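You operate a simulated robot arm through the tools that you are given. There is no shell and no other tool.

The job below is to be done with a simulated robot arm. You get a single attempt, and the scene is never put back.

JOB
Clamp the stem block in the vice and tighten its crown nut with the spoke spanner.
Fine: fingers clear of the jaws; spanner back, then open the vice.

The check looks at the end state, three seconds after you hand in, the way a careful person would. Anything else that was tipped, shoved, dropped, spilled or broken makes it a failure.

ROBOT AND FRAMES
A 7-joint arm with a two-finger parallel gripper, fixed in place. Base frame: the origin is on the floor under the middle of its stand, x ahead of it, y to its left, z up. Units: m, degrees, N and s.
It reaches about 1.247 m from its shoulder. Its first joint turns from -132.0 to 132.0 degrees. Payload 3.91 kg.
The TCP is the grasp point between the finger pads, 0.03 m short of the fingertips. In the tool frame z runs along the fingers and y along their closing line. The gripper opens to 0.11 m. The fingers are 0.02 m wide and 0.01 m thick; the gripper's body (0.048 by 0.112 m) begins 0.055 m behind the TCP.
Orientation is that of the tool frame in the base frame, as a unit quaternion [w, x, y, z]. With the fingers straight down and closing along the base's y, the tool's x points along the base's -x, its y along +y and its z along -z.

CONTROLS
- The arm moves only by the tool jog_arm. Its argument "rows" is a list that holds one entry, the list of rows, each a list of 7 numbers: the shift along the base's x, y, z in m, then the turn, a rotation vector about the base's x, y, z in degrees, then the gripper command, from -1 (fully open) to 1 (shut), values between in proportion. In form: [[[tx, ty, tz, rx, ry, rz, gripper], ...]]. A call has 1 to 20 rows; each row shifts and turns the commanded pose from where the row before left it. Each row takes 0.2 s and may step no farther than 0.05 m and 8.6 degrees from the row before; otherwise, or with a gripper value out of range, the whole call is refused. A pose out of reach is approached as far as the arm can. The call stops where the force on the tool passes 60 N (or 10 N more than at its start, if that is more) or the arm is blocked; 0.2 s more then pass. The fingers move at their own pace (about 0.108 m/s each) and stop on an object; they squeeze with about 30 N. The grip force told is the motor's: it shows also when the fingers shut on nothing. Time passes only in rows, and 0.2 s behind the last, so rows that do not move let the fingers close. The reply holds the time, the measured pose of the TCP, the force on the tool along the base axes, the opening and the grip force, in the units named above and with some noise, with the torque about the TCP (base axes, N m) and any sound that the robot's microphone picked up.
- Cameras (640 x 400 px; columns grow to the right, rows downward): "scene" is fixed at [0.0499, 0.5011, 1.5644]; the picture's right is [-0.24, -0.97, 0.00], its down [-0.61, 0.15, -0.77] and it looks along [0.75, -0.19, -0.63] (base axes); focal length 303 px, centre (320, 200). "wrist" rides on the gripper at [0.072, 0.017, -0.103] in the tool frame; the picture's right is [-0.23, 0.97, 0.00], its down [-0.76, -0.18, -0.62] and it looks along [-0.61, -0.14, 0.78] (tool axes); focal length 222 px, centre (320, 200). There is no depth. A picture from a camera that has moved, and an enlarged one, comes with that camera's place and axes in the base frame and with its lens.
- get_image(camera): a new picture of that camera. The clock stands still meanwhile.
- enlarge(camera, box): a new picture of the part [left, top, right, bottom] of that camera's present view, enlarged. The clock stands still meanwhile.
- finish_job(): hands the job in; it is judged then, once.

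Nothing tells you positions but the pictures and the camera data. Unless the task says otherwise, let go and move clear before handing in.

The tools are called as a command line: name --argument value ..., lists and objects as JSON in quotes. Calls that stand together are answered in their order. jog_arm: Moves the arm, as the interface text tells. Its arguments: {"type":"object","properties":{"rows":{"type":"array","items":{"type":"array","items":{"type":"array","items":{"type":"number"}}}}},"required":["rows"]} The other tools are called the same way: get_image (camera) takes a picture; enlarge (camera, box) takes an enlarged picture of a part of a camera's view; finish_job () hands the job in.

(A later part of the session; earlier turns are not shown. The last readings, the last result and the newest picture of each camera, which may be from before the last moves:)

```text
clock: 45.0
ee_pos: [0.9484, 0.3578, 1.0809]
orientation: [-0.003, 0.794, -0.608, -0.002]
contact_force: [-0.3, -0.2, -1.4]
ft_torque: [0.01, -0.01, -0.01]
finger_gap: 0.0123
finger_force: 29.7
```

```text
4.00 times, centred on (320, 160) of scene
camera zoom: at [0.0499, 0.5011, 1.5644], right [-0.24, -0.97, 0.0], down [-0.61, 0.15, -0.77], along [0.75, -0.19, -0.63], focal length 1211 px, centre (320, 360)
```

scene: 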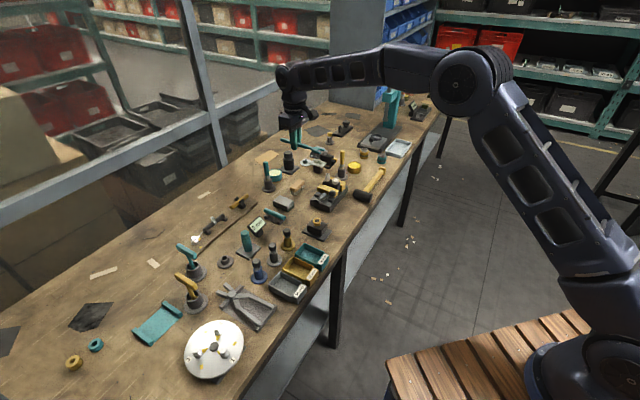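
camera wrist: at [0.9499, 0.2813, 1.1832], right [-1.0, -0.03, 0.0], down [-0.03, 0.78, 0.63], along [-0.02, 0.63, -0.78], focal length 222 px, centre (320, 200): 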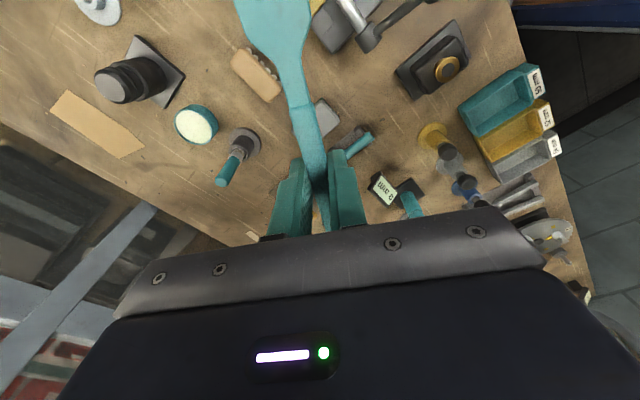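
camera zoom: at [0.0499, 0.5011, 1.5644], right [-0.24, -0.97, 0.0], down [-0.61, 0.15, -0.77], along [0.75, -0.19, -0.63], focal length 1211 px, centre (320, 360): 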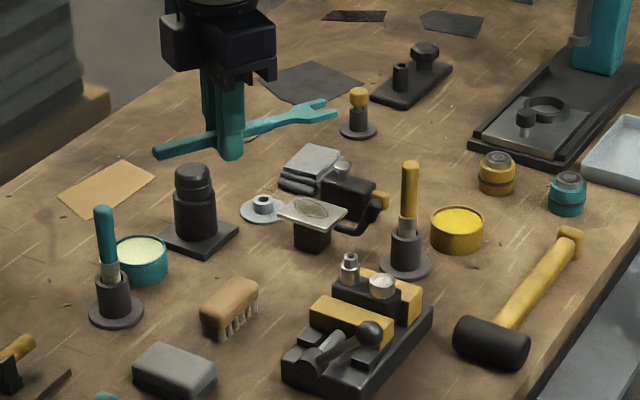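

φ = 105° is reachable. I'll back off slightly along the handle and descend so the spanner is about 2 cm above working height, then check alignment with the nut in the scene camera.

jog_arm --rows '[[[-0.005, 0.007, 0, 0, 0, 0, 1], [0, 0, -0.04, 0, 0, 0, 1], [0, 0, -0.04, 0, 0, 0, 1], [0, 0, -0.04, 0, 0, 0, 1], [0, 0, -0.026, 0, 0, 0, 1], [0, 0, 0, 0, 0, 0, 1]]]'

enlarge --camera "scene" --box '[290, 155, 354, 195]'

enlarge --camera "scene" --box '[314, 165, 342, 185]'

```text
clock: 46.4
ee_pos: [0.9442, 0.3627, 0.9349]
orientation: [-0.003, 0.794, -0.608, -0.002]
contact_force: [-0.2, -0.4, -0.5]
ft_torque: [0.04, 0.03, -0.02]
finger_gap: 0.012
finger_force: 30.6
```

```text
10.00 times, centred on (322, 175) of scene
camera zoom: at [0.0499, 0.5011, 1.5644], right [-0.24, -0.97, 0.0], down [-0.61, 0.15, -0.77], along [0.75, -0.19, -0.63], focal length 3027 px, centre (300, 450)
```

zoom: 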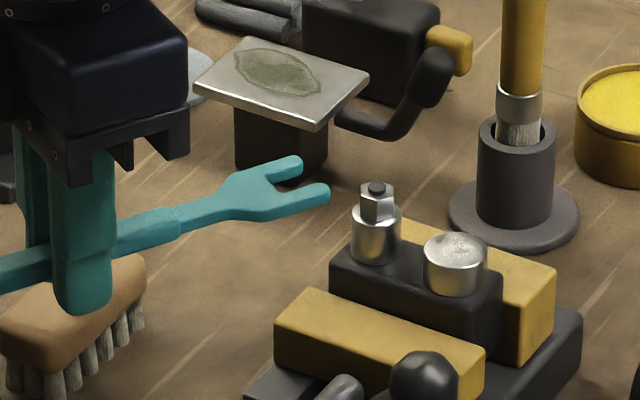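

```text
16.00 times, centred on (328, 175) of scene
camera zoom: at [0.0499, 0.5011, 1.5644], right [-0.24, -0.97, 0.0], down [-0.61, 0.15, -0.77], along [0.75, -0.19, -0.63], focal length 4844 px, centre (192, 600)
```

zoom: 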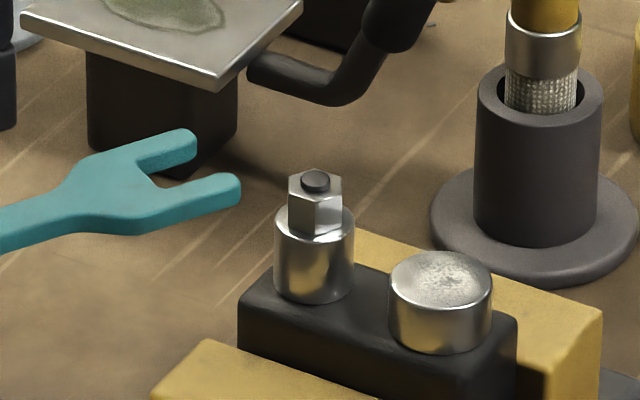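

The fork and nut are both clearly visible; the nut spans z ≈ 0.894–0.905 and the fork sits about 16–21 mm below the TCP. Approaching along the camera's line of sight (handle beyond the nut, jaw pointing to the camera) lets me align sideways accurately in the picture, so I'll raise and swing around to φ = −15°.

jog_arm --rows '[[[0, 0, 0.045, -0.4, 0, 0, 1], [0, 0, 0.045, 0, 0, 0, 1], [0, 0, 0.02, 0, 0, -7.5, 1], [0.01, -0.01, 0, 0, 0, -7.5, 1], [0.01, -0.01, 0, 0, 0, -7.5, 1], [0.01, -0.01, 0, 0, 0, -7.5, 1], [0.01, -0.01, 0, 0, 0, -7.5, 1], [0.01, -0.01, 0, 0, 0, -7.5, 1], [0.01, -0.01, 0, 0, 0, -7.5, 1], [0.01, -0.01, 0, 0, 0, -7.5, 1], [0.01, -0.01, 0, 0, 0, -7.5, 1], [0.01, -0.01, 0, 0, 0, -7.5, 1], [0.01, -0.01, 0, 0, 0, -7.5, 1], [0.01, -0.01, 0, 0, 0, -7.5, 1], [0.01, -0.01, 0, 0, 0, -7.5, 1], [0.01, -0.01, 0, 0, 0, -7.5, 1], [0.01, -0.01, 0, 0, 0, -7.5, 1], [0.014, -0.018, 0, 0, 0, -7.5, 1], [0, 0, 0, 0, 0, 0, 1]]]'

enlarge --camera "scene" --box '[280, 110, 400, 200]'

get_image --camera "wrist"

```text
clock: 50.4
ee_pos: [1.0973, 0.2058, 1.0457]
orientation: [0.0, 0.13, 0.992, 0.0]
contact_force: [-0.4, 0.3, -1.2]
ft_torque: [-0.01, -0.05, 0.03]
finger_gap: 0.012
finger_force: 30.3
```

```text
4.44 times, centred on (340, 155) of scene
camera zoom: at [0.0499, 0.5011, 1.5644], right [-0.24, -0.97, 0.0], down [-0.61, 0.15, -0.77], along [0.75, -0.19, -0.63], focal length 1346 px, centre (231, 400)
```

zoom: 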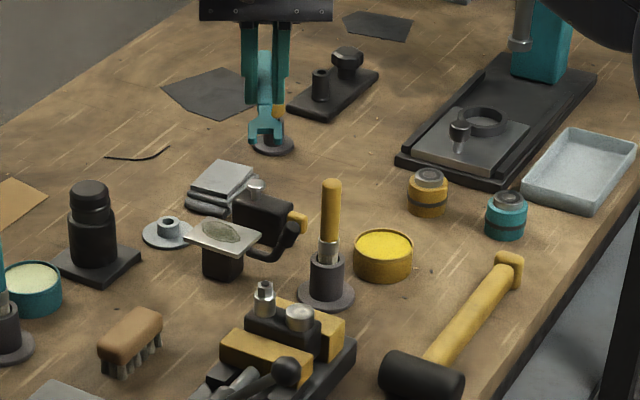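

```text
taken
camera wrist: at [1.0302, 0.2412, 1.1485], right [0.47, 0.88, 0.0], down [0.69, -0.37, 0.62], along [0.55, -0.29, -0.78], focal length 222 px, centre (320, 200)
```

wrist: 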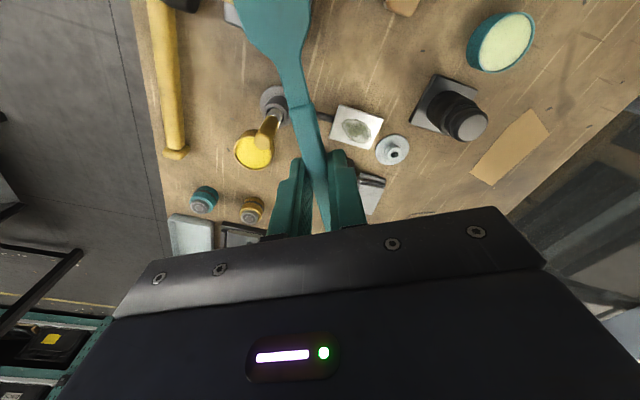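

The jaw now points toward the camera with the handle beyond the nut. I'll lower to just above working height, still clear of the nut, and check alignment.

jog_arm --rows '[[[0, 0, -0.035, 0, 0, 0, 1], [0, 0, -0.035, 0, 0, 0, 1], [0, 0, -0.03, 0, 0, 0, 1], [0, 0, 0, 0, 0, 0, 1]]]'

enlarge --camera "scene" --box '[314, 160, 342, 185]'

enlarge --camera "scene" --box '[280, 130, 360, 200]'

```text
clock: 51.4
ee_pos: [1.0981, 0.2092, 0.9434]
orientation: [0.0, 0.13, 0.991, 0.0]
contact_force: [0.0, 0.2, -0.2]
ft_torque: [-0.01, -0.01, -0.01]
finger_gap: 0.012
finger_force: 29.4
```

```text
16.00 times, centred on (328, 172) of scene
camera zoom: at [0.0499, 0.5011, 1.5644], right [-0.24, -0.97, 0.0], down [-0.61, 0.15, -0.77], along [0.75, -0.19, -0.63], focal length 4844 px, centre (192, 640)
```

zoom: 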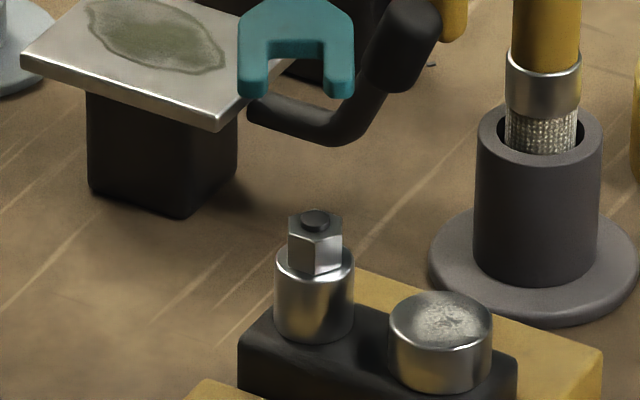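

```text
5.71 times, centred on (320, 165) of scene
camera zoom: at [0.0499, 0.5011, 1.5644], right [-0.24, -0.97, 0.0], down [-0.61, 0.15, -0.77], along [0.75, -0.19, -0.63], focal length 1730 px, centre (320, 400)
```

zoom: 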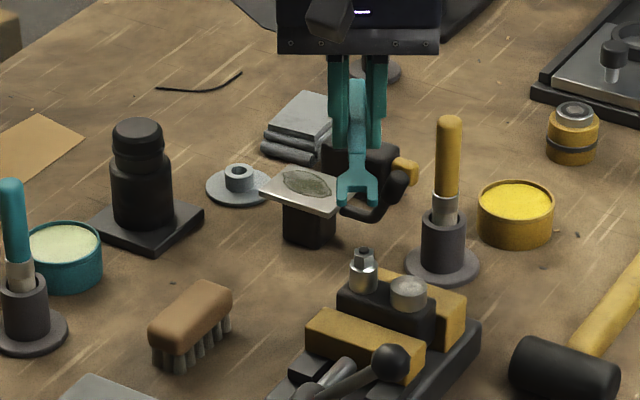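

The slot (about 13.8 mm) will just fit the nut (about 12.8 mm), and I need to shift about 4.8 mm to the image's right. I'll apply that shift and lower to the working height behind the nut.

jog_arm --rows '[[[-0.0012, -0.0047, 0, 0, 0, 0, 1], [0, 0, -0.013, 0, 0, 0, 1], [0, 0, -0.0124, 0, 0, 0, 1], [0, 0, 0, 0, 0, 0, 1], [0, 0, 0, 0, 0, 0, 1]]]'

enlarge --camera "scene" --box '[314, 160, 342, 185]'

```text
clock: 52.6
ee_pos: [1.0991, 0.2023, 0.9201]
orientation: [0.0, 0.13, 0.992, 0.0]
contact_force: [0.1, 0.2, -0.9]
ft_torque: [0.01, 0.03, 0.0]
finger_gap: 0.0123
finger_force: 30.5
```

```text
16.00 times, centred on (328, 172) of scene
camera zoom: at [0.0499, 0.5011, 1.5644], right [-0.24, -0.97, 0.0], down [-0.61, 0.15, -0.77], along [0.75, -0.19, -0.63], focal length 4844 px, centre (192, 640)
```

zoom: 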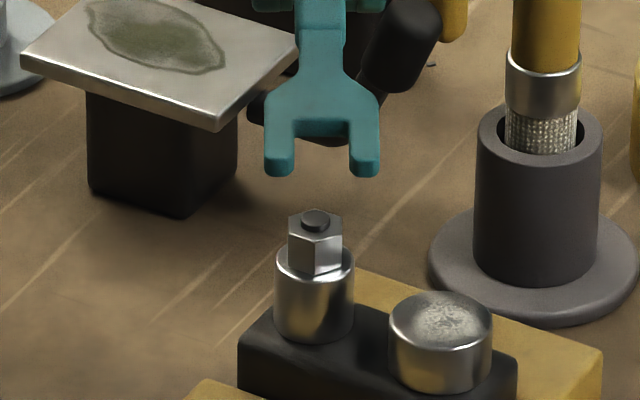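

The slot centre is now 1.3 mm too far right, and its height matches the nut's middle. I'll correct sideways and slide 18 mm toward the nut, stopping just short.

jog_arm --rows '[[[0.0003, 0.0013, 0, 0, 0, 0, 1], [-0.0058, 0.00155, 0, 0, 0, 0, 1], [-0.0058, 0.00155, 0, 0, 0, 0, 1], [-0.0048, 0.0013, 0, 0, 0, 0, 1], [0, 0, 0, 0, 0, 0, 1], [0, 0, 0, 0, 0, 0, 1]]]'

enlarge --camera "scene" --box '[314, 160, 342, 185]'

```text
clock: 54.0
ee_pos: [1.0805, 0.207, 0.9197]
orientation: [0.0, 0.13, 0.992, 0.001]
contact_force: [-0.6, -0.7, -0.3]
ft_torque: [0.02, 0.04, 0.01]
finger_gap: 0.012
finger_force: 29.9
```

```text
16.00 times, centred on (328, 172) of scene
camera zoom: at [0.0499, 0.5011, 1.5644], right [-0.24, -0.97, 0.0], down [-0.61, 0.15, -0.77], along [0.75, -0.19, -0.63], focal length 4844 px, centre (192, 640)
```

zoom: 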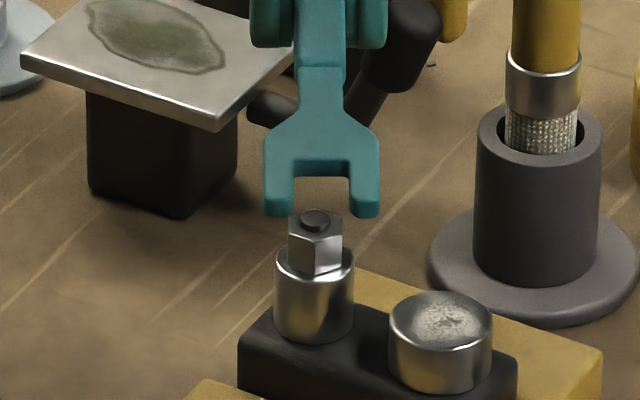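

The slot centre still reads about 6 px right of the nut, so I'll nudge it 1.4 mm to the left and look again before engaging.

jog_arm --rows '[[[0.0003, 0.0014, 0, 0, 0, 0, 1], [0, 0, 0, 0, 0, 0, 1], [0, 0, 0, 0, 0, 0, 1]]]'

enlarge --camera "scene" --box '[320, 167, 336, 180]'

```text
clock: 54.8
ee_pos: [1.0807, 0.2073, 0.918]
orientation: [0.001, 0.131, 0.991, 0.0]
contact_force: [0.5, -0.2, 0.0]
ft_torque: [-0.03, -0.01, -0.03]
finger_gap: 0.0121
finger_force: 30.4
```

```text
16.00 times, centred on (328, 174) of scene
camera zoom: at [0.0499, 0.5011, 1.5644], right [-0.24, -0.97, 0.0], down [-0.61, 0.15, -0.77], along [0.75, -0.19, -0.63], focal length 4844 px, centre (192, 624)
```

zoom: 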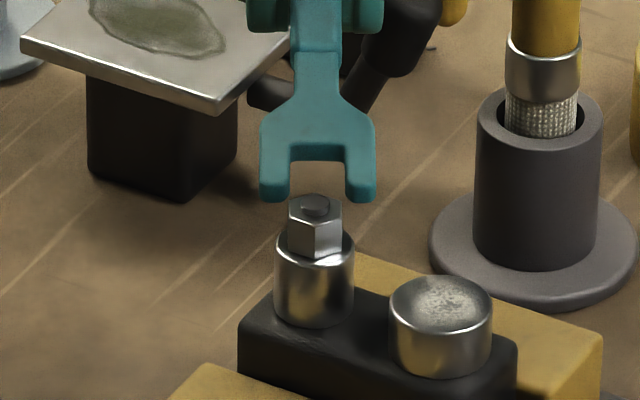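

Aligned within about 0.4 mm now. I'll slide in 9 mm so the prong tips come around the nut, watching the force.

jog_arm --rows '[[[-0.0028, 0.00105, 0, 0, 0, 0, 1], [-0.0029, 0.0009, 0, 0, 0, 0, 1], [-0.0029, 0.0008, 0, 0, 0, 0, 1], [0, 0, 0, 0, 0, 0, 1]]]'

enlarge --camera "scene" --box '[320, 167, 336, 180]'

```text
clock: 55.8
ee_pos: [1.0722, 0.2086, 0.9199]
orientation: [0.0, 0.129, 0.992, 0.0]
contact_force: [1.8, 2.4, 0.4]
ft_torque: [0.02, -0.03, -0.29]
finger_gap: 0.0121
finger_force: 30.6
```

```text
16.00 times, centred on (328, 174) of scene
camera zoom: at [0.0499, 0.5011, 1.5644], right [-0.24, -0.97, 0.0], down [-0.61, 0.15, -0.77], along [0.75, -0.19, -0.63], focal length 4844 px, centre (192, 624)
```

zoom: 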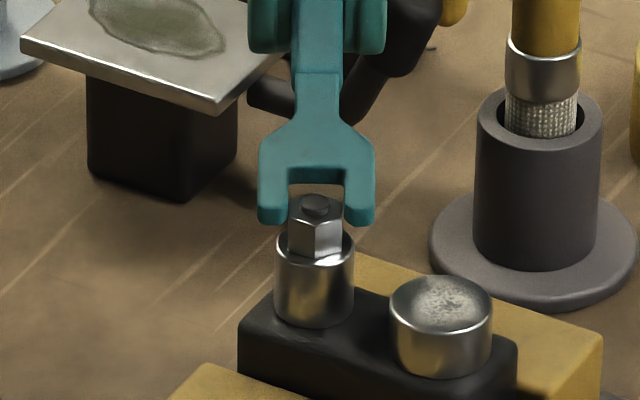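

The prongs straddle the nut with only a light touch on the left prong. I'll nudge 0.4 mm left and slide in the remaining ~10 mm.

jog_arm --rows '[[[-0.0019, 0.001, 0, 0, 0, 0, 1], [-0.0024, 0.0007, 0, 0, 0, 0, 1], [-0.0024, 0.00065, 0, 0, 0, 0, 1], [-0.0024, 0.00065, 0, 0, 0, 0, 1], [0, 0, 0, 0, 0, 0, 1]]]'

enlarge --camera "scene" --box '[320, 167, 336, 180]'

```text
clock: 57.0
ee_pos: [1.0643, 0.2128, 0.9205]
orientation: [0.001, 0.13, 0.991, 0.0]
contact_force: [34.0, -7.7, 5.9]
ft_torque: [0.03, 0.03, -0.12]
finger_gap: 0.0121
finger_force: 29.6
```

```text
16.00 times, centred on (328, 174) of scene
camera zoom: at [0.0499, 0.5011, 1.5644], right [-0.24, -0.97, 0.0], down [-0.61, 0.15, -0.77], along [0.75, -0.19, -0.63], focal length 4844 px, centre (192, 624)
```

zoom: 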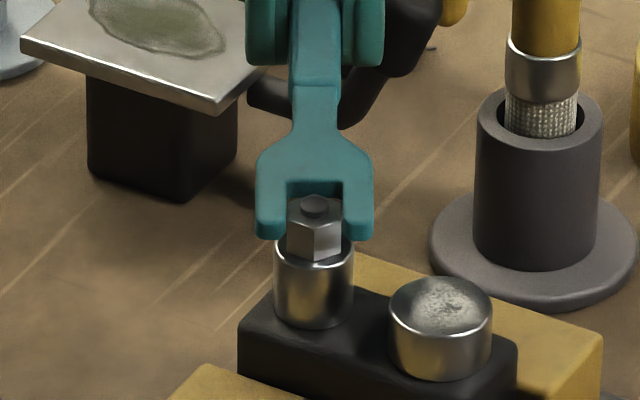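

The slide stopped building at 34 N axial force with the prong tips just past the nut's centre. I'll inspect this closely before deciding if it is seated.

enlarge --camera "scene" --box '[322, 165, 334, 178]'

get_image --camera "wrist"

```text
16.00 times, centred on (328, 172) of scene
camera zoom: at [0.0499, 0.5011, 1.5644], right [-0.24, -0.97, 0.0], down [-0.61, 0.15, -0.77], along [0.75, -0.19, -0.63], focal length 4844 px, centre (192, 656)
```

zoom: 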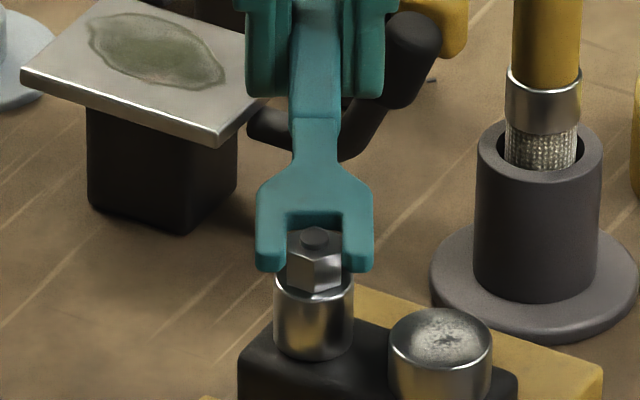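

```text
taken
camera wrist: at [0.9983, 0.2472, 1.0229], right [0.47, 0.88, 0.0], down [0.69, -0.37, 0.63], along [0.55, -0.29, -0.78], focal length 222 px, centre (320, 200)
```

wrist: 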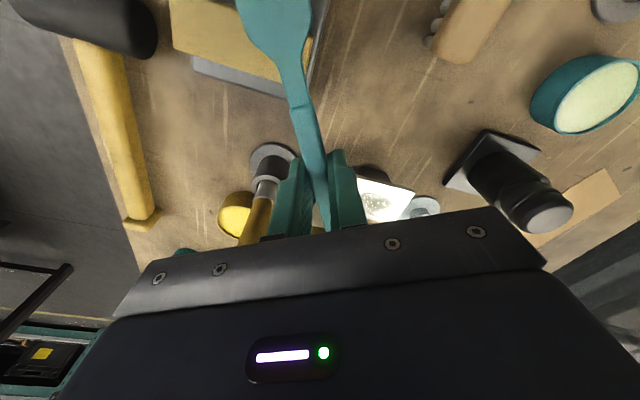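

From this angle height and depth are ambiguous, so the fork may be riding high on the nut. I'll back off 2 mm and lower gently in 1 mm steps to feel for the stem shoulder as a height reference.

jog_arm --rows '[[[0.0025, -0.0007, 0, 0, 0, 0, 1], [0, 0, -0.001, 0, 0, 0, 1], [0, 0, -0.001, 0, 0, 0, 1], [0, 0, -0.001, 0, 0, 0, 1], [0, 0, 0, 0, 0, 0, 1]]]'

enlarge --camera "scene" --box '[322, 165, 334, 178]'

```text
clock: 58.2
ee_pos: [1.0652, 0.2143, 0.9157]
orientation: [0.001, 0.131, 0.991, 0.0]
contact_force: [17.3, -4.7, 5.3]
ft_torque: [0.05, 0.23, 0.08]
finger_gap: 0.0123
finger_force: 30.3
```

```text
16.00 times, centred on (328, 172) of scene
camera zoom: at [0.0499, 0.5011, 1.5644], right [-0.24, -0.97, 0.0], down [-0.61, 0.15, -0.77], along [0.75, -0.19, -0.63], focal length 4844 px, centre (192, 656)
```

zoom: 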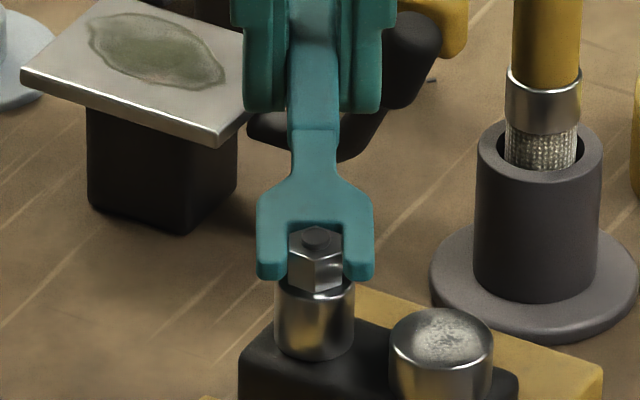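

The force barely rose and the fork visibly dropped onto the nut, so it was riding high and is in fact against the slot bottom. I'll ease back 1 mm and lower another 3 mm.

jog_arm --rows '[[[0.0015, -0.0004, 0, 0, 0, 0, 1], [0, 0, -0.001, 0, 0, 0, 1], [0, 0, -0.001, 0, 0, 0, 1], [0, 0, -0.001, 0, 0, 0, 1], [0, 0, 0, 0, 0, 0, 1]]]'

enlarge --camera "scene" --box '[322, 165, 334, 178]'

```text
clock: 59.4
ee_pos: [1.0676, 0.2126, 0.9138]
orientation: [0.0, 0.129, 0.992, -0.001]
contact_force: [1.8, -2.7, 0.4]
ft_torque: [-0.03, 0.07, 0.16]
finger_gap: 0.0121
finger_force: 29.9
```

```text
16.00 times, centred on (328, 172) of scene
camera zoom: at [0.0499, 0.5011, 1.5644], right [-0.24, -0.97, 0.0], down [-0.61, 0.15, -0.77], along [0.75, -0.19, -0.63], focal length 4844 px, centre (192, 656)
```

zoom: 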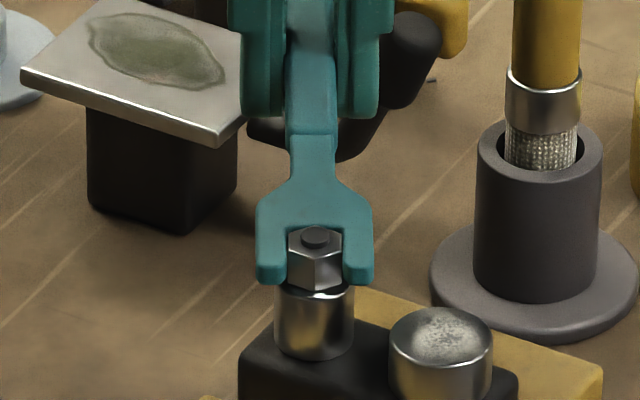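

The axial force is relaxed (about 2 N) and the fork is now around the nut below its top. I'll lower 1.5 mm more and start turning clockwise about the nut centre [0.977, 0.237], 15° to begin with.

jog_arm --rows '[[[0, 0, -0.0015, 0, 0, 0, 1], [-0.00139, -0.00469, 0, 0, 0, -3, 1], [-0.00163, -0.00462, 0, 0, 0, -3, 1], [-0.00187, -0.00452, 0, 0, 0, -3, 1], [-0.00211, -0.00442, 0, 0, 0, -3, 1], [-0.00234, -0.0043, 0, 0, 0, -3, 1]]]'

enlarge --camera "scene" --box '[322, 165, 334, 178]'

```text
clock: 60.8
ee_pos: [1.0573, 0.1894, 0.9123]
orientation: [0.0, 0.259, 0.966, -0.001]
contact_force: [0.9, -0.1, -8.0]
ft_torque: [-0.29, -0.65, 0.14]
finger_gap: 0.0123
finger_force: 29.9
```

```text
16.00 times, centred on (328, 172) of scene
camera zoom: at [0.0499, 0.5011, 1.5644], right [-0.24, -0.97, 0.0], down [-0.61, 0.15, -0.77], along [0.75, -0.19, -0.63], focal length 4844 px, centre (192, 656)
```

zoom: 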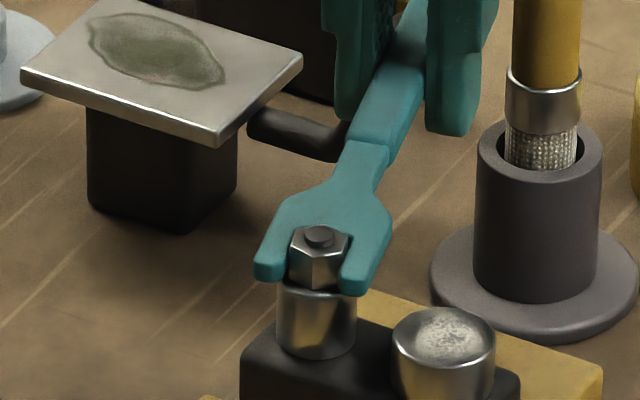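

The nut is turning with the spanner, with a mild downward pull at the jaw as the nut descends. I'll continue another 15° with a slight lowering.

jog_arm --rows '[[[-0.00255, -0.00417, -0.0004, 0, 0, -3, 1], [-0.00278, -0.00404, -0.0003, 0, 0, -3, 1], [-0.00298, -0.00388, 0, 0, 0, -3, 1], [-0.00318, -0.00372, 0, 0, 0, -3, 1], [-0.00337, -0.00355, 0, 0, 0, -3, 1]]]'

enlarge --camera "scene" --box '[322, 165, 334, 178]'

```text
clock: 62.0
ee_pos: [1.0432, 0.1743, 0.9145]
orientation: [0.0, 0.382, 0.924, 0.002]
contact_force: [18.9, 24.3, 11.3]
ft_torque: [0.27, -0.94, 0.8]
finger_gap: 0.0159
finger_force: 30.0
```

```text
16.00 times, centred on (328, 172) of scene
camera zoom: at [0.0499, 0.5011, 1.5644], right [-0.24, -0.97, 0.0], down [-0.61, 0.15, -0.77], along [0.75, -0.19, -0.63], focal length 4844 px, centre (192, 656)
```

zoom: 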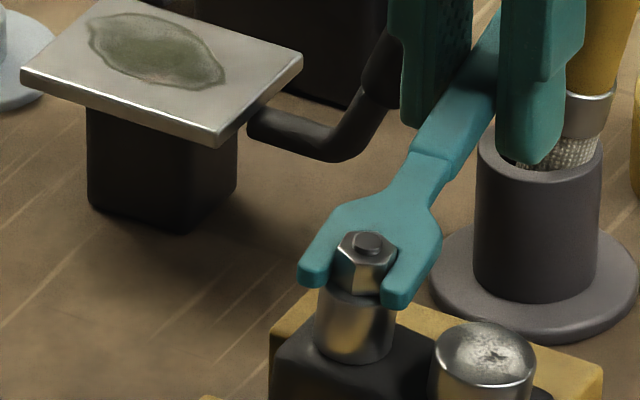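

The block appears to have slid about 1 cm sideways, so I stop turning. I'll take a wider look at the vice and block.

enlarge --camera "scene" --box '[290, 155, 370, 215]'

enlarge --camera "scene" --box '[312, 168, 352, 200]'

```text
6.67 times, centred on (330, 185) of scene
camera zoom: at [0.0499, 0.5011, 1.5644], right [-0.24, -0.97, 0.0], down [-0.61, 0.15, -0.77], along [0.75, -0.19, -0.63], focal length 2018 px, centre (253, 300)
```

zoom: 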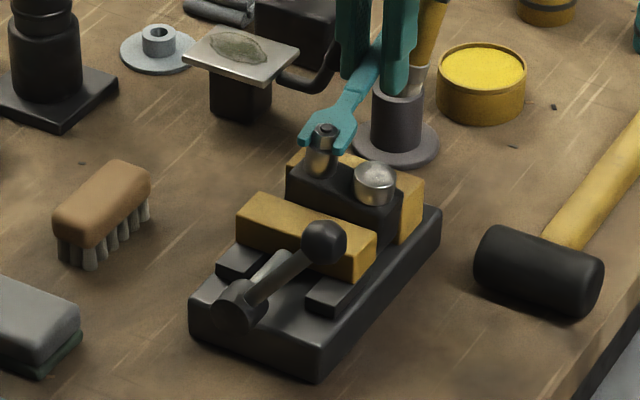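

```text
12.50 times, centred on (332, 184) of scene
camera zoom: at [0.0499, 0.5011, 1.5644], right [-0.24, -0.97, 0.0], down [-0.61, 0.15, -0.77], along [0.75, -0.19, -0.63], focal length 3784 px, centre (170, 400)
```

zoom: 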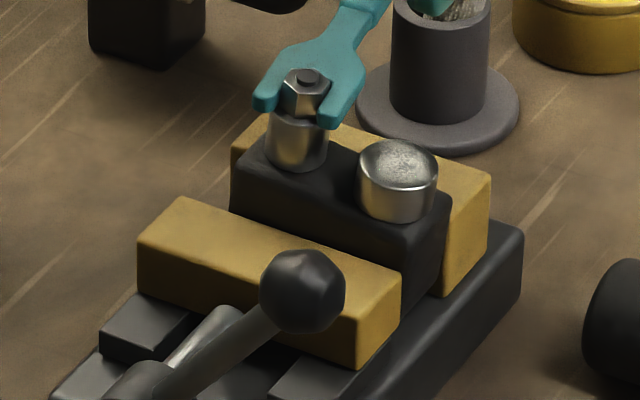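

The vice body hasn't moved, but the block slid about 11 mm along the jaws and the lever was back-driven to about 128°, so the clamp wasn't tight enough. I'll relieve the side load, then withdraw the spanner from the nut along its axis.

jog_arm --rows '[[[0.0015, 0.0015, 0, 0, 0, 0, 1], [0.0013, 0.0013, 0, 0, 0, 0, 1], [0, 0, 0, 0, 0, 0, 1]]]'

enlarge --camera "scene" --box '[312, 165, 352, 200]'

```text
clock: 62.8
ee_pos: [1.0457, 0.1726, 0.9106]
orientation: [-0.001, 0.383, 0.924, -0.001]
contact_force: [14.6, 12.7, 14.3]
ft_torque: [0.36, -0.11, 0.58]
finger_gap: 0.0148
finger_force: 29.9
```

```text
11.43 times, centred on (332, 182) of scene
camera zoom: at [0.0499, 0.5011, 1.5644], right [-0.24, -0.97, 0.0], down [-0.61, 0.15, -0.77], along [0.75, -0.19, -0.63], focal length 3460 px, centre (183, 400)
```

zoom: 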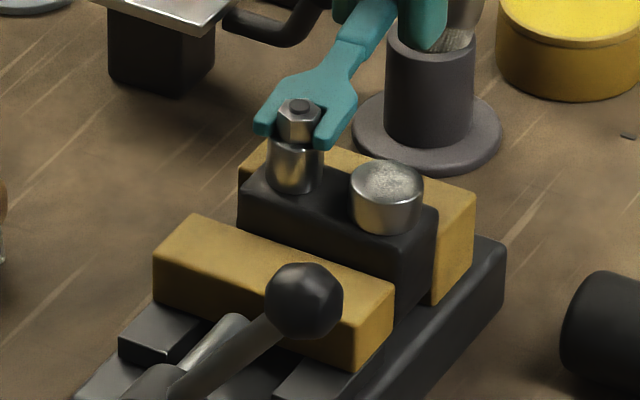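

There's still side and vertical load, so I'll ease off a bit more before withdrawing.

jog_arm --rows '[[[0.0012, 0.0012, 0.001, 0, 0, 0, 1], [0.0012, 0.0012, 0.001, 0, 0, 0, 1], [0, 0, 0, 0, 0, 0, 1]]]'

enlarge --camera "scene" --box '[312, 165, 352, 200]'

```text
clock: 63.6
ee_pos: [1.0478, 0.1754, 0.9101]
orientation: [-0.001, 0.383, 0.924, -0.002]
contact_force: [1.2, -0.9, -3.9]
ft_torque: [-0.15, -0.17, 0.42]
finger_gap: 0.0142
finger_force: 29.6
```

```text
11.43 times, centred on (332, 182) of scene
camera zoom: at [0.0499, 0.5011, 1.5644], right [-0.24, -0.97, 0.0], down [-0.61, 0.15, -0.77], along [0.75, -0.19, -0.63], focal length 3460 px, centre (183, 400)
```

zoom: 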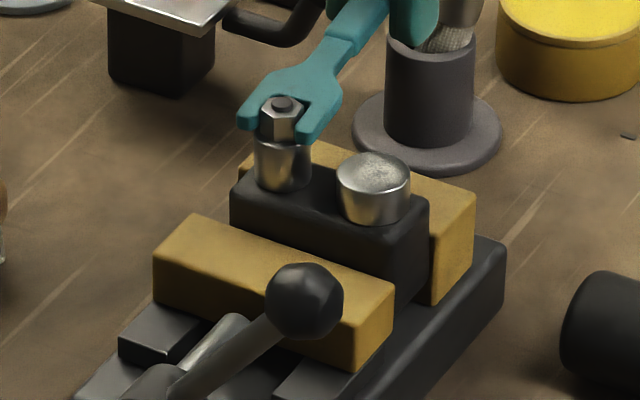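

The block follows the spanner with little force, so the clamp is clearly loose. I'll use the spanner to slide the block the last ~4 mm back to its original place.

jog_arm --rows '[[[0.0014, 0.0014, 0.0005, 0, 0, 0, 1], [0.0014, 0.0014, 0, 0, 0, 0, 1], [0, 0, 0, 0, 0, 0, 1]]]'

enlarge --camera "scene" --box '[312, 165, 352, 200]'

```text
clock: 64.4
ee_pos: [1.0521, 0.1776, 0.9129]
orientation: [-0.001, 0.383, 0.924, -0.001]
contact_force: [-2.0, -3.9, -4.6]
ft_torque: [-0.24, -0.09, 0.43]
finger_gap: 0.0134
finger_force: 30.3
```

```text
11.43 times, centred on (332, 182) of scene
camera zoom: at [0.0499, 0.5011, 1.5644], right [-0.24, -0.97, 0.0], down [-0.61, 0.15, -0.77], along [0.75, -0.19, -0.63], focal length 3460 px, centre (183, 400)
```

zoom: 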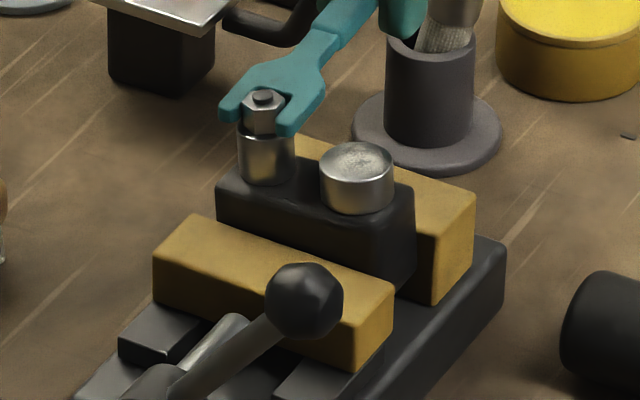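

The block is back near its original place. Now I'll withdraw the fork from the nut along the spanner's axis.

jog_arm --rows '[[[0.003, -0.0025, 0, 0, 0, 0, 1], [0.0038, -0.0032, 0, 0, 0, 0, 1], [0.0038, -0.0032, 0, 0, 0, 0, 1], [0.0038, -0.0032, 0, 0, 0, 0, 1], [0.0038, -0.0032, 0, 0, 0, 0, 1], [0.0038, -0.0032, 0, 0, 0, 0, 1], [0, 0, 0, 0, 0, 0, 1]]]'

enlarge --camera "scene" --box '[312, 165, 352, 200]'

```text
clock: 66.0
ee_pos: [1.0727, 0.1588, 0.9139]
orientation: [0.0, 0.382, 0.924, 0.0]
contact_force: [0.0, -0.7, 0.3]
ft_torque: [-0.01, 0.03, 0.04]
finger_gap: 0.012
finger_force: 30.1
```

```text
11.43 times, centred on (332, 182) of scene
camera zoom: at [0.0499, 0.5011, 1.5644], right [-0.24, -0.97, 0.0], down [-0.61, 0.15, -0.77], along [0.75, -0.19, -0.63], focal length 3460 px, centre (183, 400)
```

zoom: 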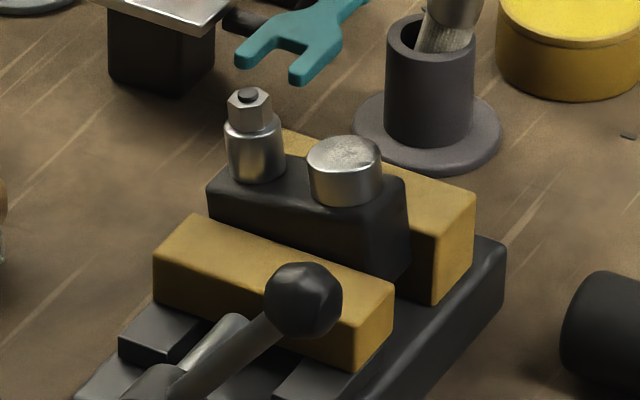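

The spanner is free of the nut, but my gripper is now close to the yellow brush in its cup. I'll check that before moving on.

enlarge --camera "scene" --box '[300, 120, 400, 190]'

get_image --camera "wrist"

```text
5.71 times, centred on (350, 155) of scene
camera zoom: at [0.0499, 0.5011, 1.5644], right [-0.24, -0.97, 0.0], down [-0.61, 0.15, -0.77], along [0.75, -0.19, -0.63], focal length 1730 px, centre (149, 457)
```

zoom: 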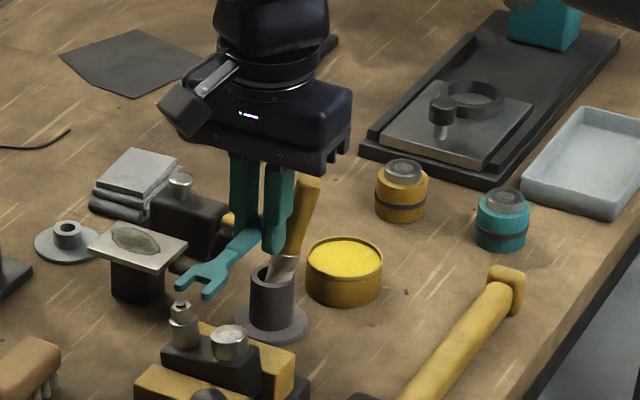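

```text
taken
camera wrist: at [1.0328, 0.2224, 1.0164], right [0.85, 0.53, 0.0], down [0.41, -0.66, 0.62], along [0.33, -0.53, -0.78], focal length 222 px, centre (320, 200)
```

wrist: 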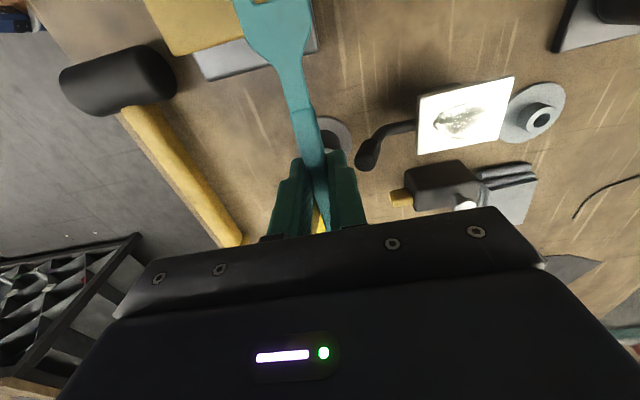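

The spanner's handle end has pushed the brush over in its cup. I'll move sideways away from it slowly (toward +x+y) so it settles back, then check.

jog_arm --rows '[[[0.0025, 0.0025, 0, 0, 0, 0, 1], [0.0025, 0.0025, 0, 0, 0, 0, 1], [0.0025, 0.0025, 0, 0, 0, 0, 1], [0.0025, 0.0025, 0, 0, 0, 0, 1], [0.0025, 0.0025, 0, 0, 0, 0, 1], [0.0025, 0.0025, 0, 0, 0, 0, 1], [0.0025, 0.0025, 0, 0, 0, 0, 1], [0, 0, 0, 0, 0, 0, 1]]]'

enlarge --camera "scene" --box '[300, 120, 400, 190]'

```text
clock: 67.8
ee_pos: [1.0898, 0.1773, 0.9119]
orientation: [-0.001, 0.382, 0.924, -0.001]
contact_force: [-0.6, -0.4, 0.4]
ft_torque: [0.0, -0.01, 0.0]
finger_gap: 0.0121
finger_force: 30.1
```

```text
5.71 times, centred on (350, 155) of scene
camera zoom: at [0.0499, 0.5011, 1.5644], right [-0.24, -0.97, 0.0], down [-0.61, 0.15, -0.77], along [0.75, -0.19, -0.63], focal length 1730 px, centre (149, 457)
```

zoom: 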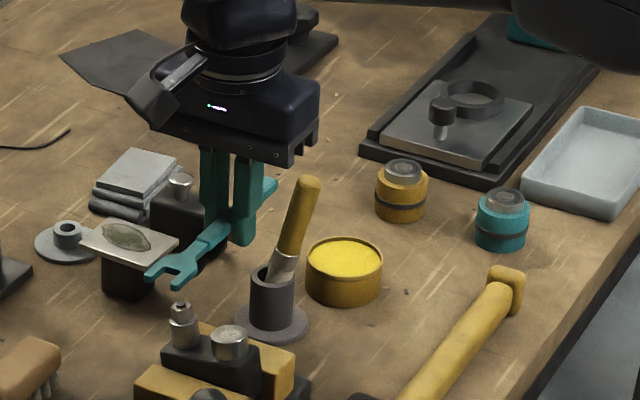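

The brush now leans in its cup; I'll straighten it later. First I raise the spanner and carry it back to its rack so I can work on the vice properly.

jog_arm --rows '[[[0, 0, 0.04, 0, 0, 0, 1], [0, 0, 0.045, 0, 0, 0, 1], [0, 0, 0.045, 0, 0, 0, 1], [0, 0, 0.03, 0, 0, 0, 1], [-0.03, 0.038, 0, 0, 0, 0, 1], [-0.03, 0.038, 0, 0, 0, 0, 1], [-0.03, 0.038, 0, 0, 0, 0, 1], [-0.03, 0.038, 0, 0, 0, 0, 1], [-0.03, 0.038, 0, 0, 0, 0, 1], [-0.03, 0.038, 0, 0, 0, 0, 1], [-0.03, 0.038, 0, 0, 0, 0, 1], [-0.03, 0.038, 0, 0, 0, 0, 1], [0, 0, 0, 0, 0, 0, 1]]]'

get_image --camera "scene"

enlarge --camera "scene" --box '[300, 135, 380, 205]'

```text
clock: 70.6
ee_pos: [0.8501, 0.4789, 1.0698]
orientation: [0.0, 0.382, 0.924, 0.0]
contact_force: [-0.4, -0.5, -0.3]
ft_torque: [0.01, -0.01, -0.01]
finger_gap: 0.0122
finger_force: 30.1
```

```text
taken
```

scene: 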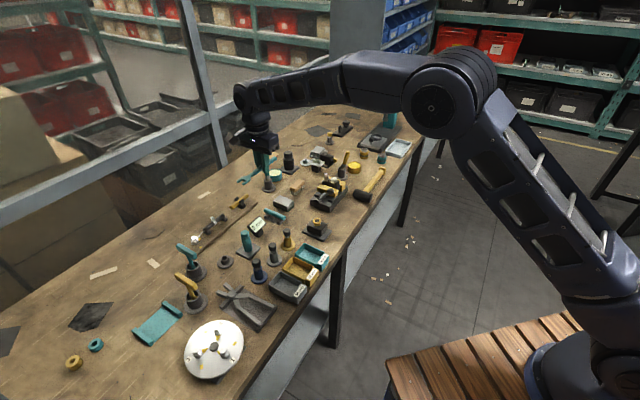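

```text
5.71 times, centred on (340, 170) of scene
camera zoom: at [0.0499, 0.5011, 1.5644], right [-0.24, -0.97, 0.0], down [-0.61, 0.15, -0.77], along [0.75, -0.19, -0.63], focal length 1730 px, centre (206, 371)
```

zoom: 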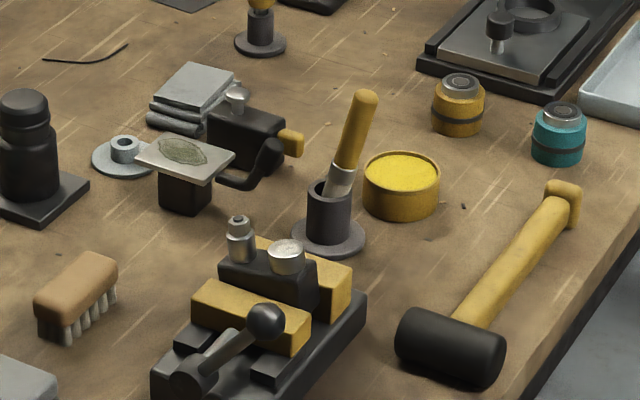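

jog_arm --rows '[[[-0.0299, 0.0343, 0, 0, 0, 0, 1], [-0.0299, 0.0343, 0, 0, 0, 0, 1], [-0.0299, 0.0343, 0, 0, 0, 0, 1], [-0.0299, 0.0343, 0, 0, 0, 0, 1], [-0.0299, 0.0343, 0, 0, 0, 0, 1], [-0.0299, 0.0343, 0, 0, 0, 0, 1], [-0.0299, 0.0343, 0, 0, 0, 0, 1], [-0.0299, 0.0343, 0, 0, 0, 0, 1], [-0.0299, 0.0343, 0, 0, 0, 0, 1], [-0.0299, 0.0343, 0, 0, 0, 0, 1], [0, 0, -0.04, 0, 0, 0, 1], [0, 0, -0.04, 0, 0, 0, 1], [0, 0, -0.04, 0, 0, 0, 1], [0, 0, -0.04, 0, 0, 0, 1], [0, 0, 0, 0, 0, 0, 1]]]'

get_image --camera "wrist"

enlarge --camera "scene" --box '[85, 260, 205, 365]'

```text
clock: 73.8
ee_pos: [0.546, 0.8231, 0.9124]
orientation: [0.0, 0.383, 0.924, 0.0]
contact_force: [0.0, 0.6, -0.7]
ft_torque: [0.02, 0.01, -0.03]
finger_gap: 0.0118
finger_force: 29.9
```

```text
taken
camera wrist: at [0.5056, 0.8866, 1.0158], right [0.85, 0.53, 0.0], down [0.41, -0.66, 0.62], along [0.33, -0.53, -0.78], focal length 222 px, centre (320, 200)
```

wrist: 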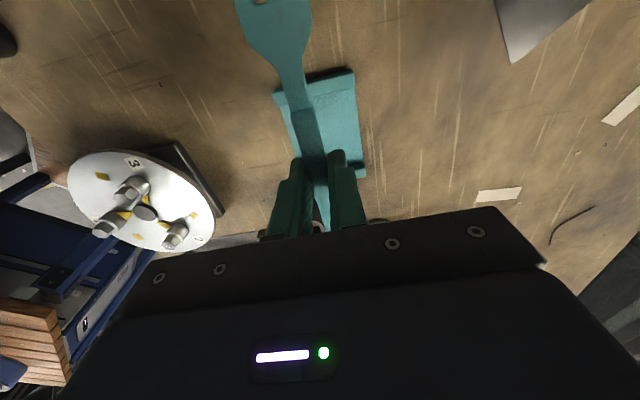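

```text
3.81 times, centred on (145, 312) of scene
camera zoom: at [0.0499, 0.5011, 1.5644], right [-0.24, -0.97, 0.0], down [-0.61, 0.15, -0.77], along [0.75, -0.19, -0.63], focal length 1153 px, centre (987, -229)
```

zoom: 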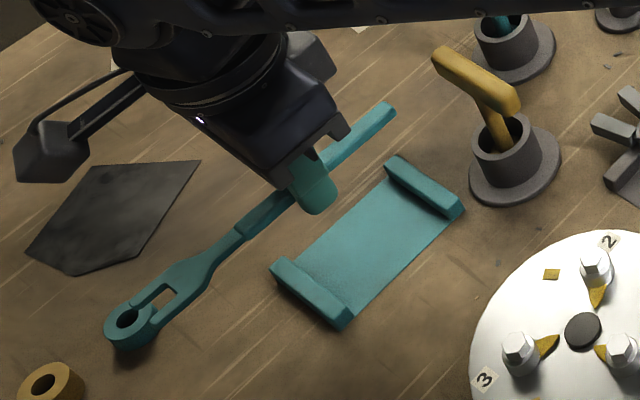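

The spanner slipped about 1.6 mm in the grip but is level. I'll correct my position by 5 mm in x to match the pick-up spot and descend to just above the rack.

jog_arm --rows '[[[0.005, -0.0006, 0, 0, 0, 0, 1], [0, 0, -0.03, 0, 0, 0, 1], [0, 0, -0.025, 0, 0, 0, 1], [0, 0, -0.01, 0, 0, 0, 1], [0, 0, 0, 0, 0, 0, 1]]]'

get_image --camera "wrist"

enlarge --camera "scene" --box '[105, 290, 205, 365]'

```text
clock: 75.0
ee_pos: [0.5556, 0.8239, 0.8461]
orientation: [-0.001, 0.382, 0.924, 0.0]
contact_force: [-0.6, 0.3, -0.1]
ft_torque: [0.01, -0.02, 0.0]
finger_gap: 0.012
finger_force: 29.5
```

```text
taken
camera wrist: at [0.5146, 0.8866, 0.9502], right [0.85, 0.53, 0.0], down [0.41, -0.66, 0.62], along [0.33, -0.53, -0.78], focal length 222 px, centre (320, 200)
```

wrist: 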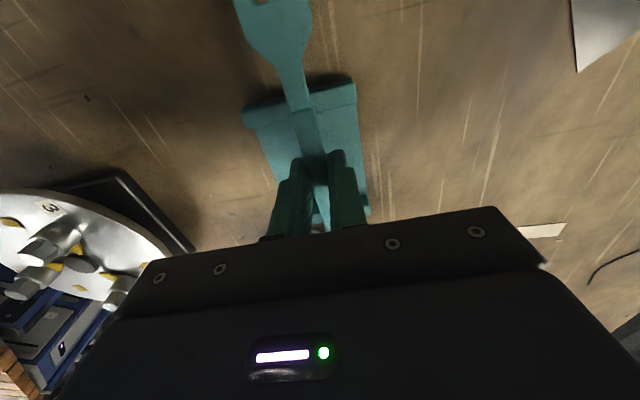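

```text
5.33 times, centred on (155, 328) of scene
camera zoom: at [0.0499, 0.5011, 1.5644], right [-0.24, -0.97, 0.0], down [-0.61, 0.15, -0.77], along [0.75, -0.19, -0.63], focal length 1615 px, centre (1200, -480)
```

zoom: 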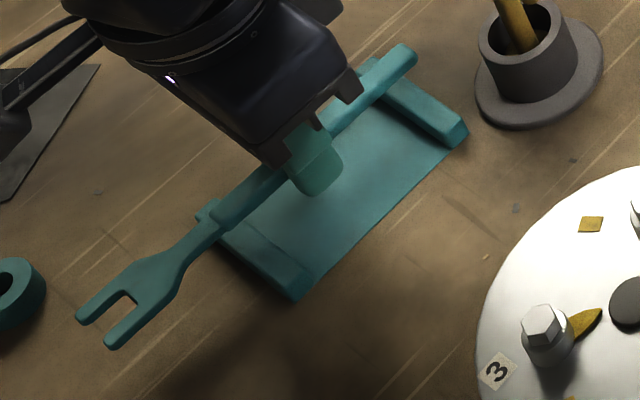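

jog_arm --rows '[[[-0.003, -0.003, 0, 0, 0, 0, 1], [0, 0, -0.006, 0, 0, 0, 1], [0, 0, 0, 0, 0, 0, 1], [0, 0, 0, 0, 0, 0, 1]]]'

get_image --camera "wrist"

enlarge --camera "scene" --box '[105, 290, 205, 365]'

```text
clock: 76.0
ee_pos: [0.5522, 0.8213, 0.8422]
orientation: [0.0, 0.383, 0.924, 0.0]
contact_force: [0.4, 0.1, -0.8]
ft_torque: [-0.02, -0.01, 0.0]
finger_gap: 0.0122
finger_force: 28.9
```

```text
taken
camera wrist: at [0.5121, 0.8838, 0.9454], right [0.85, 0.53, 0.0], down [0.41, -0.66, 0.62], along [0.33, -0.53, -0.78], focal length 222 px, centre (320, 200)
```

wrist: 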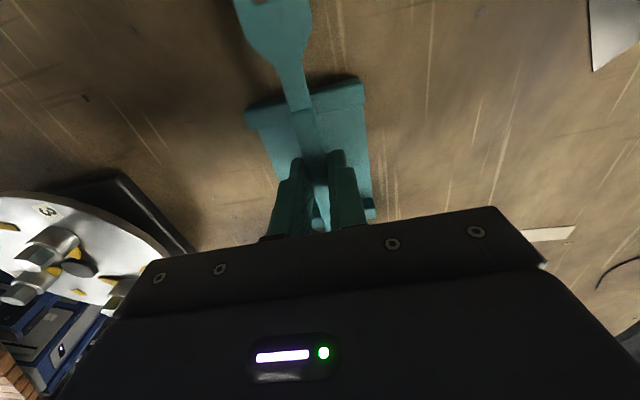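

```text
5.33 times, centred on (155, 328) of scene
camera zoom: at [0.0499, 0.5011, 1.5644], right [-0.24, -0.97, 0.0], down [-0.61, 0.15, -0.77], along [0.75, -0.19, -0.63], focal length 1615 px, centre (1200, -480)
```

zoom: 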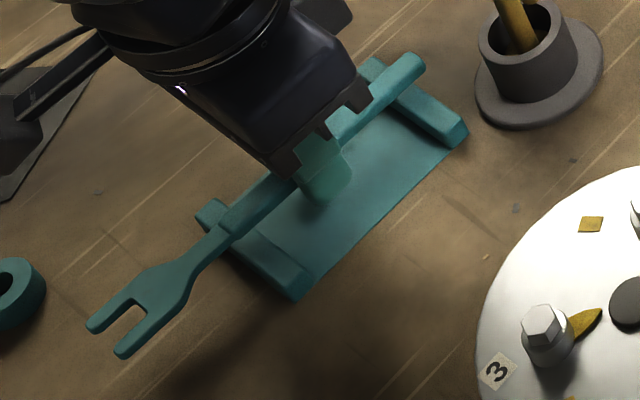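

Now the spanner lines up with its original resting place within a couple of millimetres. I'll lower the last ~7 mm and release.

jog_arm --rows '[[[-0.001, -0.001, -0.003, 0, 0, 0, 1], [0, 0, -0.002, 0, 0, 0, 1], [0, 0, -0.002, 0, 0, 0, 1], [0, 0, 0, 0, 0, 0, 1]]]'

enlarge --camera "scene" --box '[105, 290, 205, 365]'

```text
clock: 77.0
ee_pos: [0.5515, 0.8198, 0.8343]
orientation: [0.0, 0.382, 0.924, 0.001]
contact_force: [0.7, 0.0, -0.6]
ft_torque: [-0.02, -0.04, 0.01]
finger_gap: 0.0122
finger_force: 30.5
```

```text
5.33 times, centred on (155, 328) of scene
camera zoom: at [0.0499, 0.5011, 1.5644], right [-0.24, -0.97, 0.0], down [-0.61, 0.15, -0.77], along [0.75, -0.19, -0.63], focal length 1615 px, centre (1200, -480)
```

zoom: 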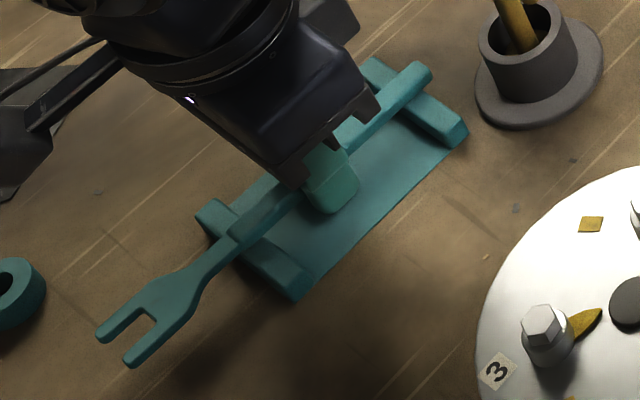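

It isn't touching yet (about 3–4 mm above), so I'll lower by 1 mm steps until I feel the rack.

jog_arm --rows '[[[0, 0, -0.001, 0, 0, 0, 1], [0, 0, -0.001, 0, 0, 0, 1], [0, 0, -0.001, 0, 0, 0, 1], [0, 0, 0, 0, 0, 0, 1]]]'

enlarge --camera "scene" --box '[105, 290, 205, 365]'

```text
clock: 78.0
ee_pos: [0.5528, 0.8204, 0.833]
orientation: [-0.001, 0.382, 0.924, 0.0]
contact_force: [-3.2, 2.4, 15.2]
ft_torque: [-0.63, -0.61, -0.11]
finger_gap: 0.0121
finger_force: 30.6
```

```text
5.33 times, centred on (155, 328) of scene
camera zoom: at [0.0499, 0.5011, 1.5644], right [-0.24, -0.97, 0.0], down [-0.61, 0.15, -0.77], along [0.75, -0.19, -0.63], focal length 1615 px, centre (1200, -480)
```

zoom: 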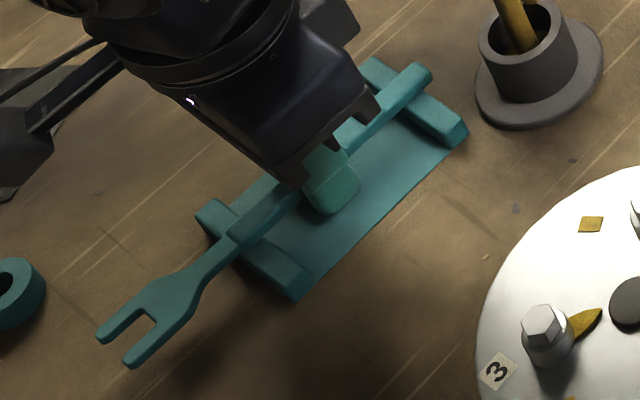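

The handle's rear end is on the rack (15 N), with the front a couple of millimetres up; releasing will let it settle. I'll back off half a millimetre and open.

jog_arm --rows '[[[0, 0, 0.001, 0, 0, 0, 1], [0, 0, 0, 0, 0, 0, 0.6], [0, 0, 0, 0, 0, 0, 0.2], [0, 0, 0, 0, 0, 0, -0.1], [0, 0, 0.02, 0, 0, 0, -0.1], [0, 0, 0.04, 0, 0, 0, -0.1], [0, 0, 0.04, 0, 0, 0, -0.1], [0, 0, 0, 0, 0, 0, -0.1]]]'

enlarge --camera "scene" --box '[105, 290, 205, 365]'

get_image --camera "wrist"

```text
clock: 79.8
ee_pos: [0.5488, 0.8181, 0.9341]
orientation: [0.0, 0.383, 0.924, -0.001]
contact_force: [0.1, -0.6, -0.1]
ft_torque: [0.01, 0.0, 0.03]
finger_gap: 0.0607
finger_force: 0.1
```

```text
5.33 times, centred on (155, 328) of scene
camera zoom: at [0.0499, 0.5011, 1.5644], right [-0.24, -0.97, 0.0], down [-0.61, 0.15, -0.77], along [0.75, -0.19, -0.63], focal length 1615 px, centre (1200, -480)
```

zoom: 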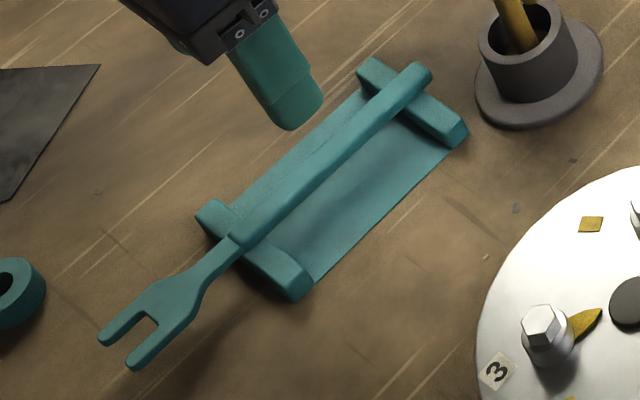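

```text
taken
camera wrist: at [0.5093, 0.8813, 1.038], right [0.85, 0.53, 0.0], down [0.41, -0.66, 0.62], along [0.33, -0.53, -0.78], focal length 222 px, centre (320, 200)
```

wrist: 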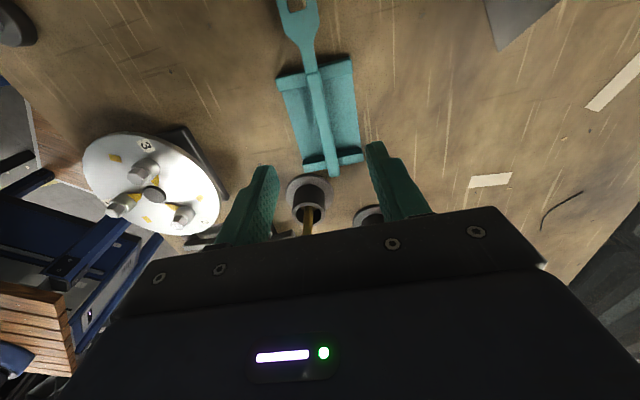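

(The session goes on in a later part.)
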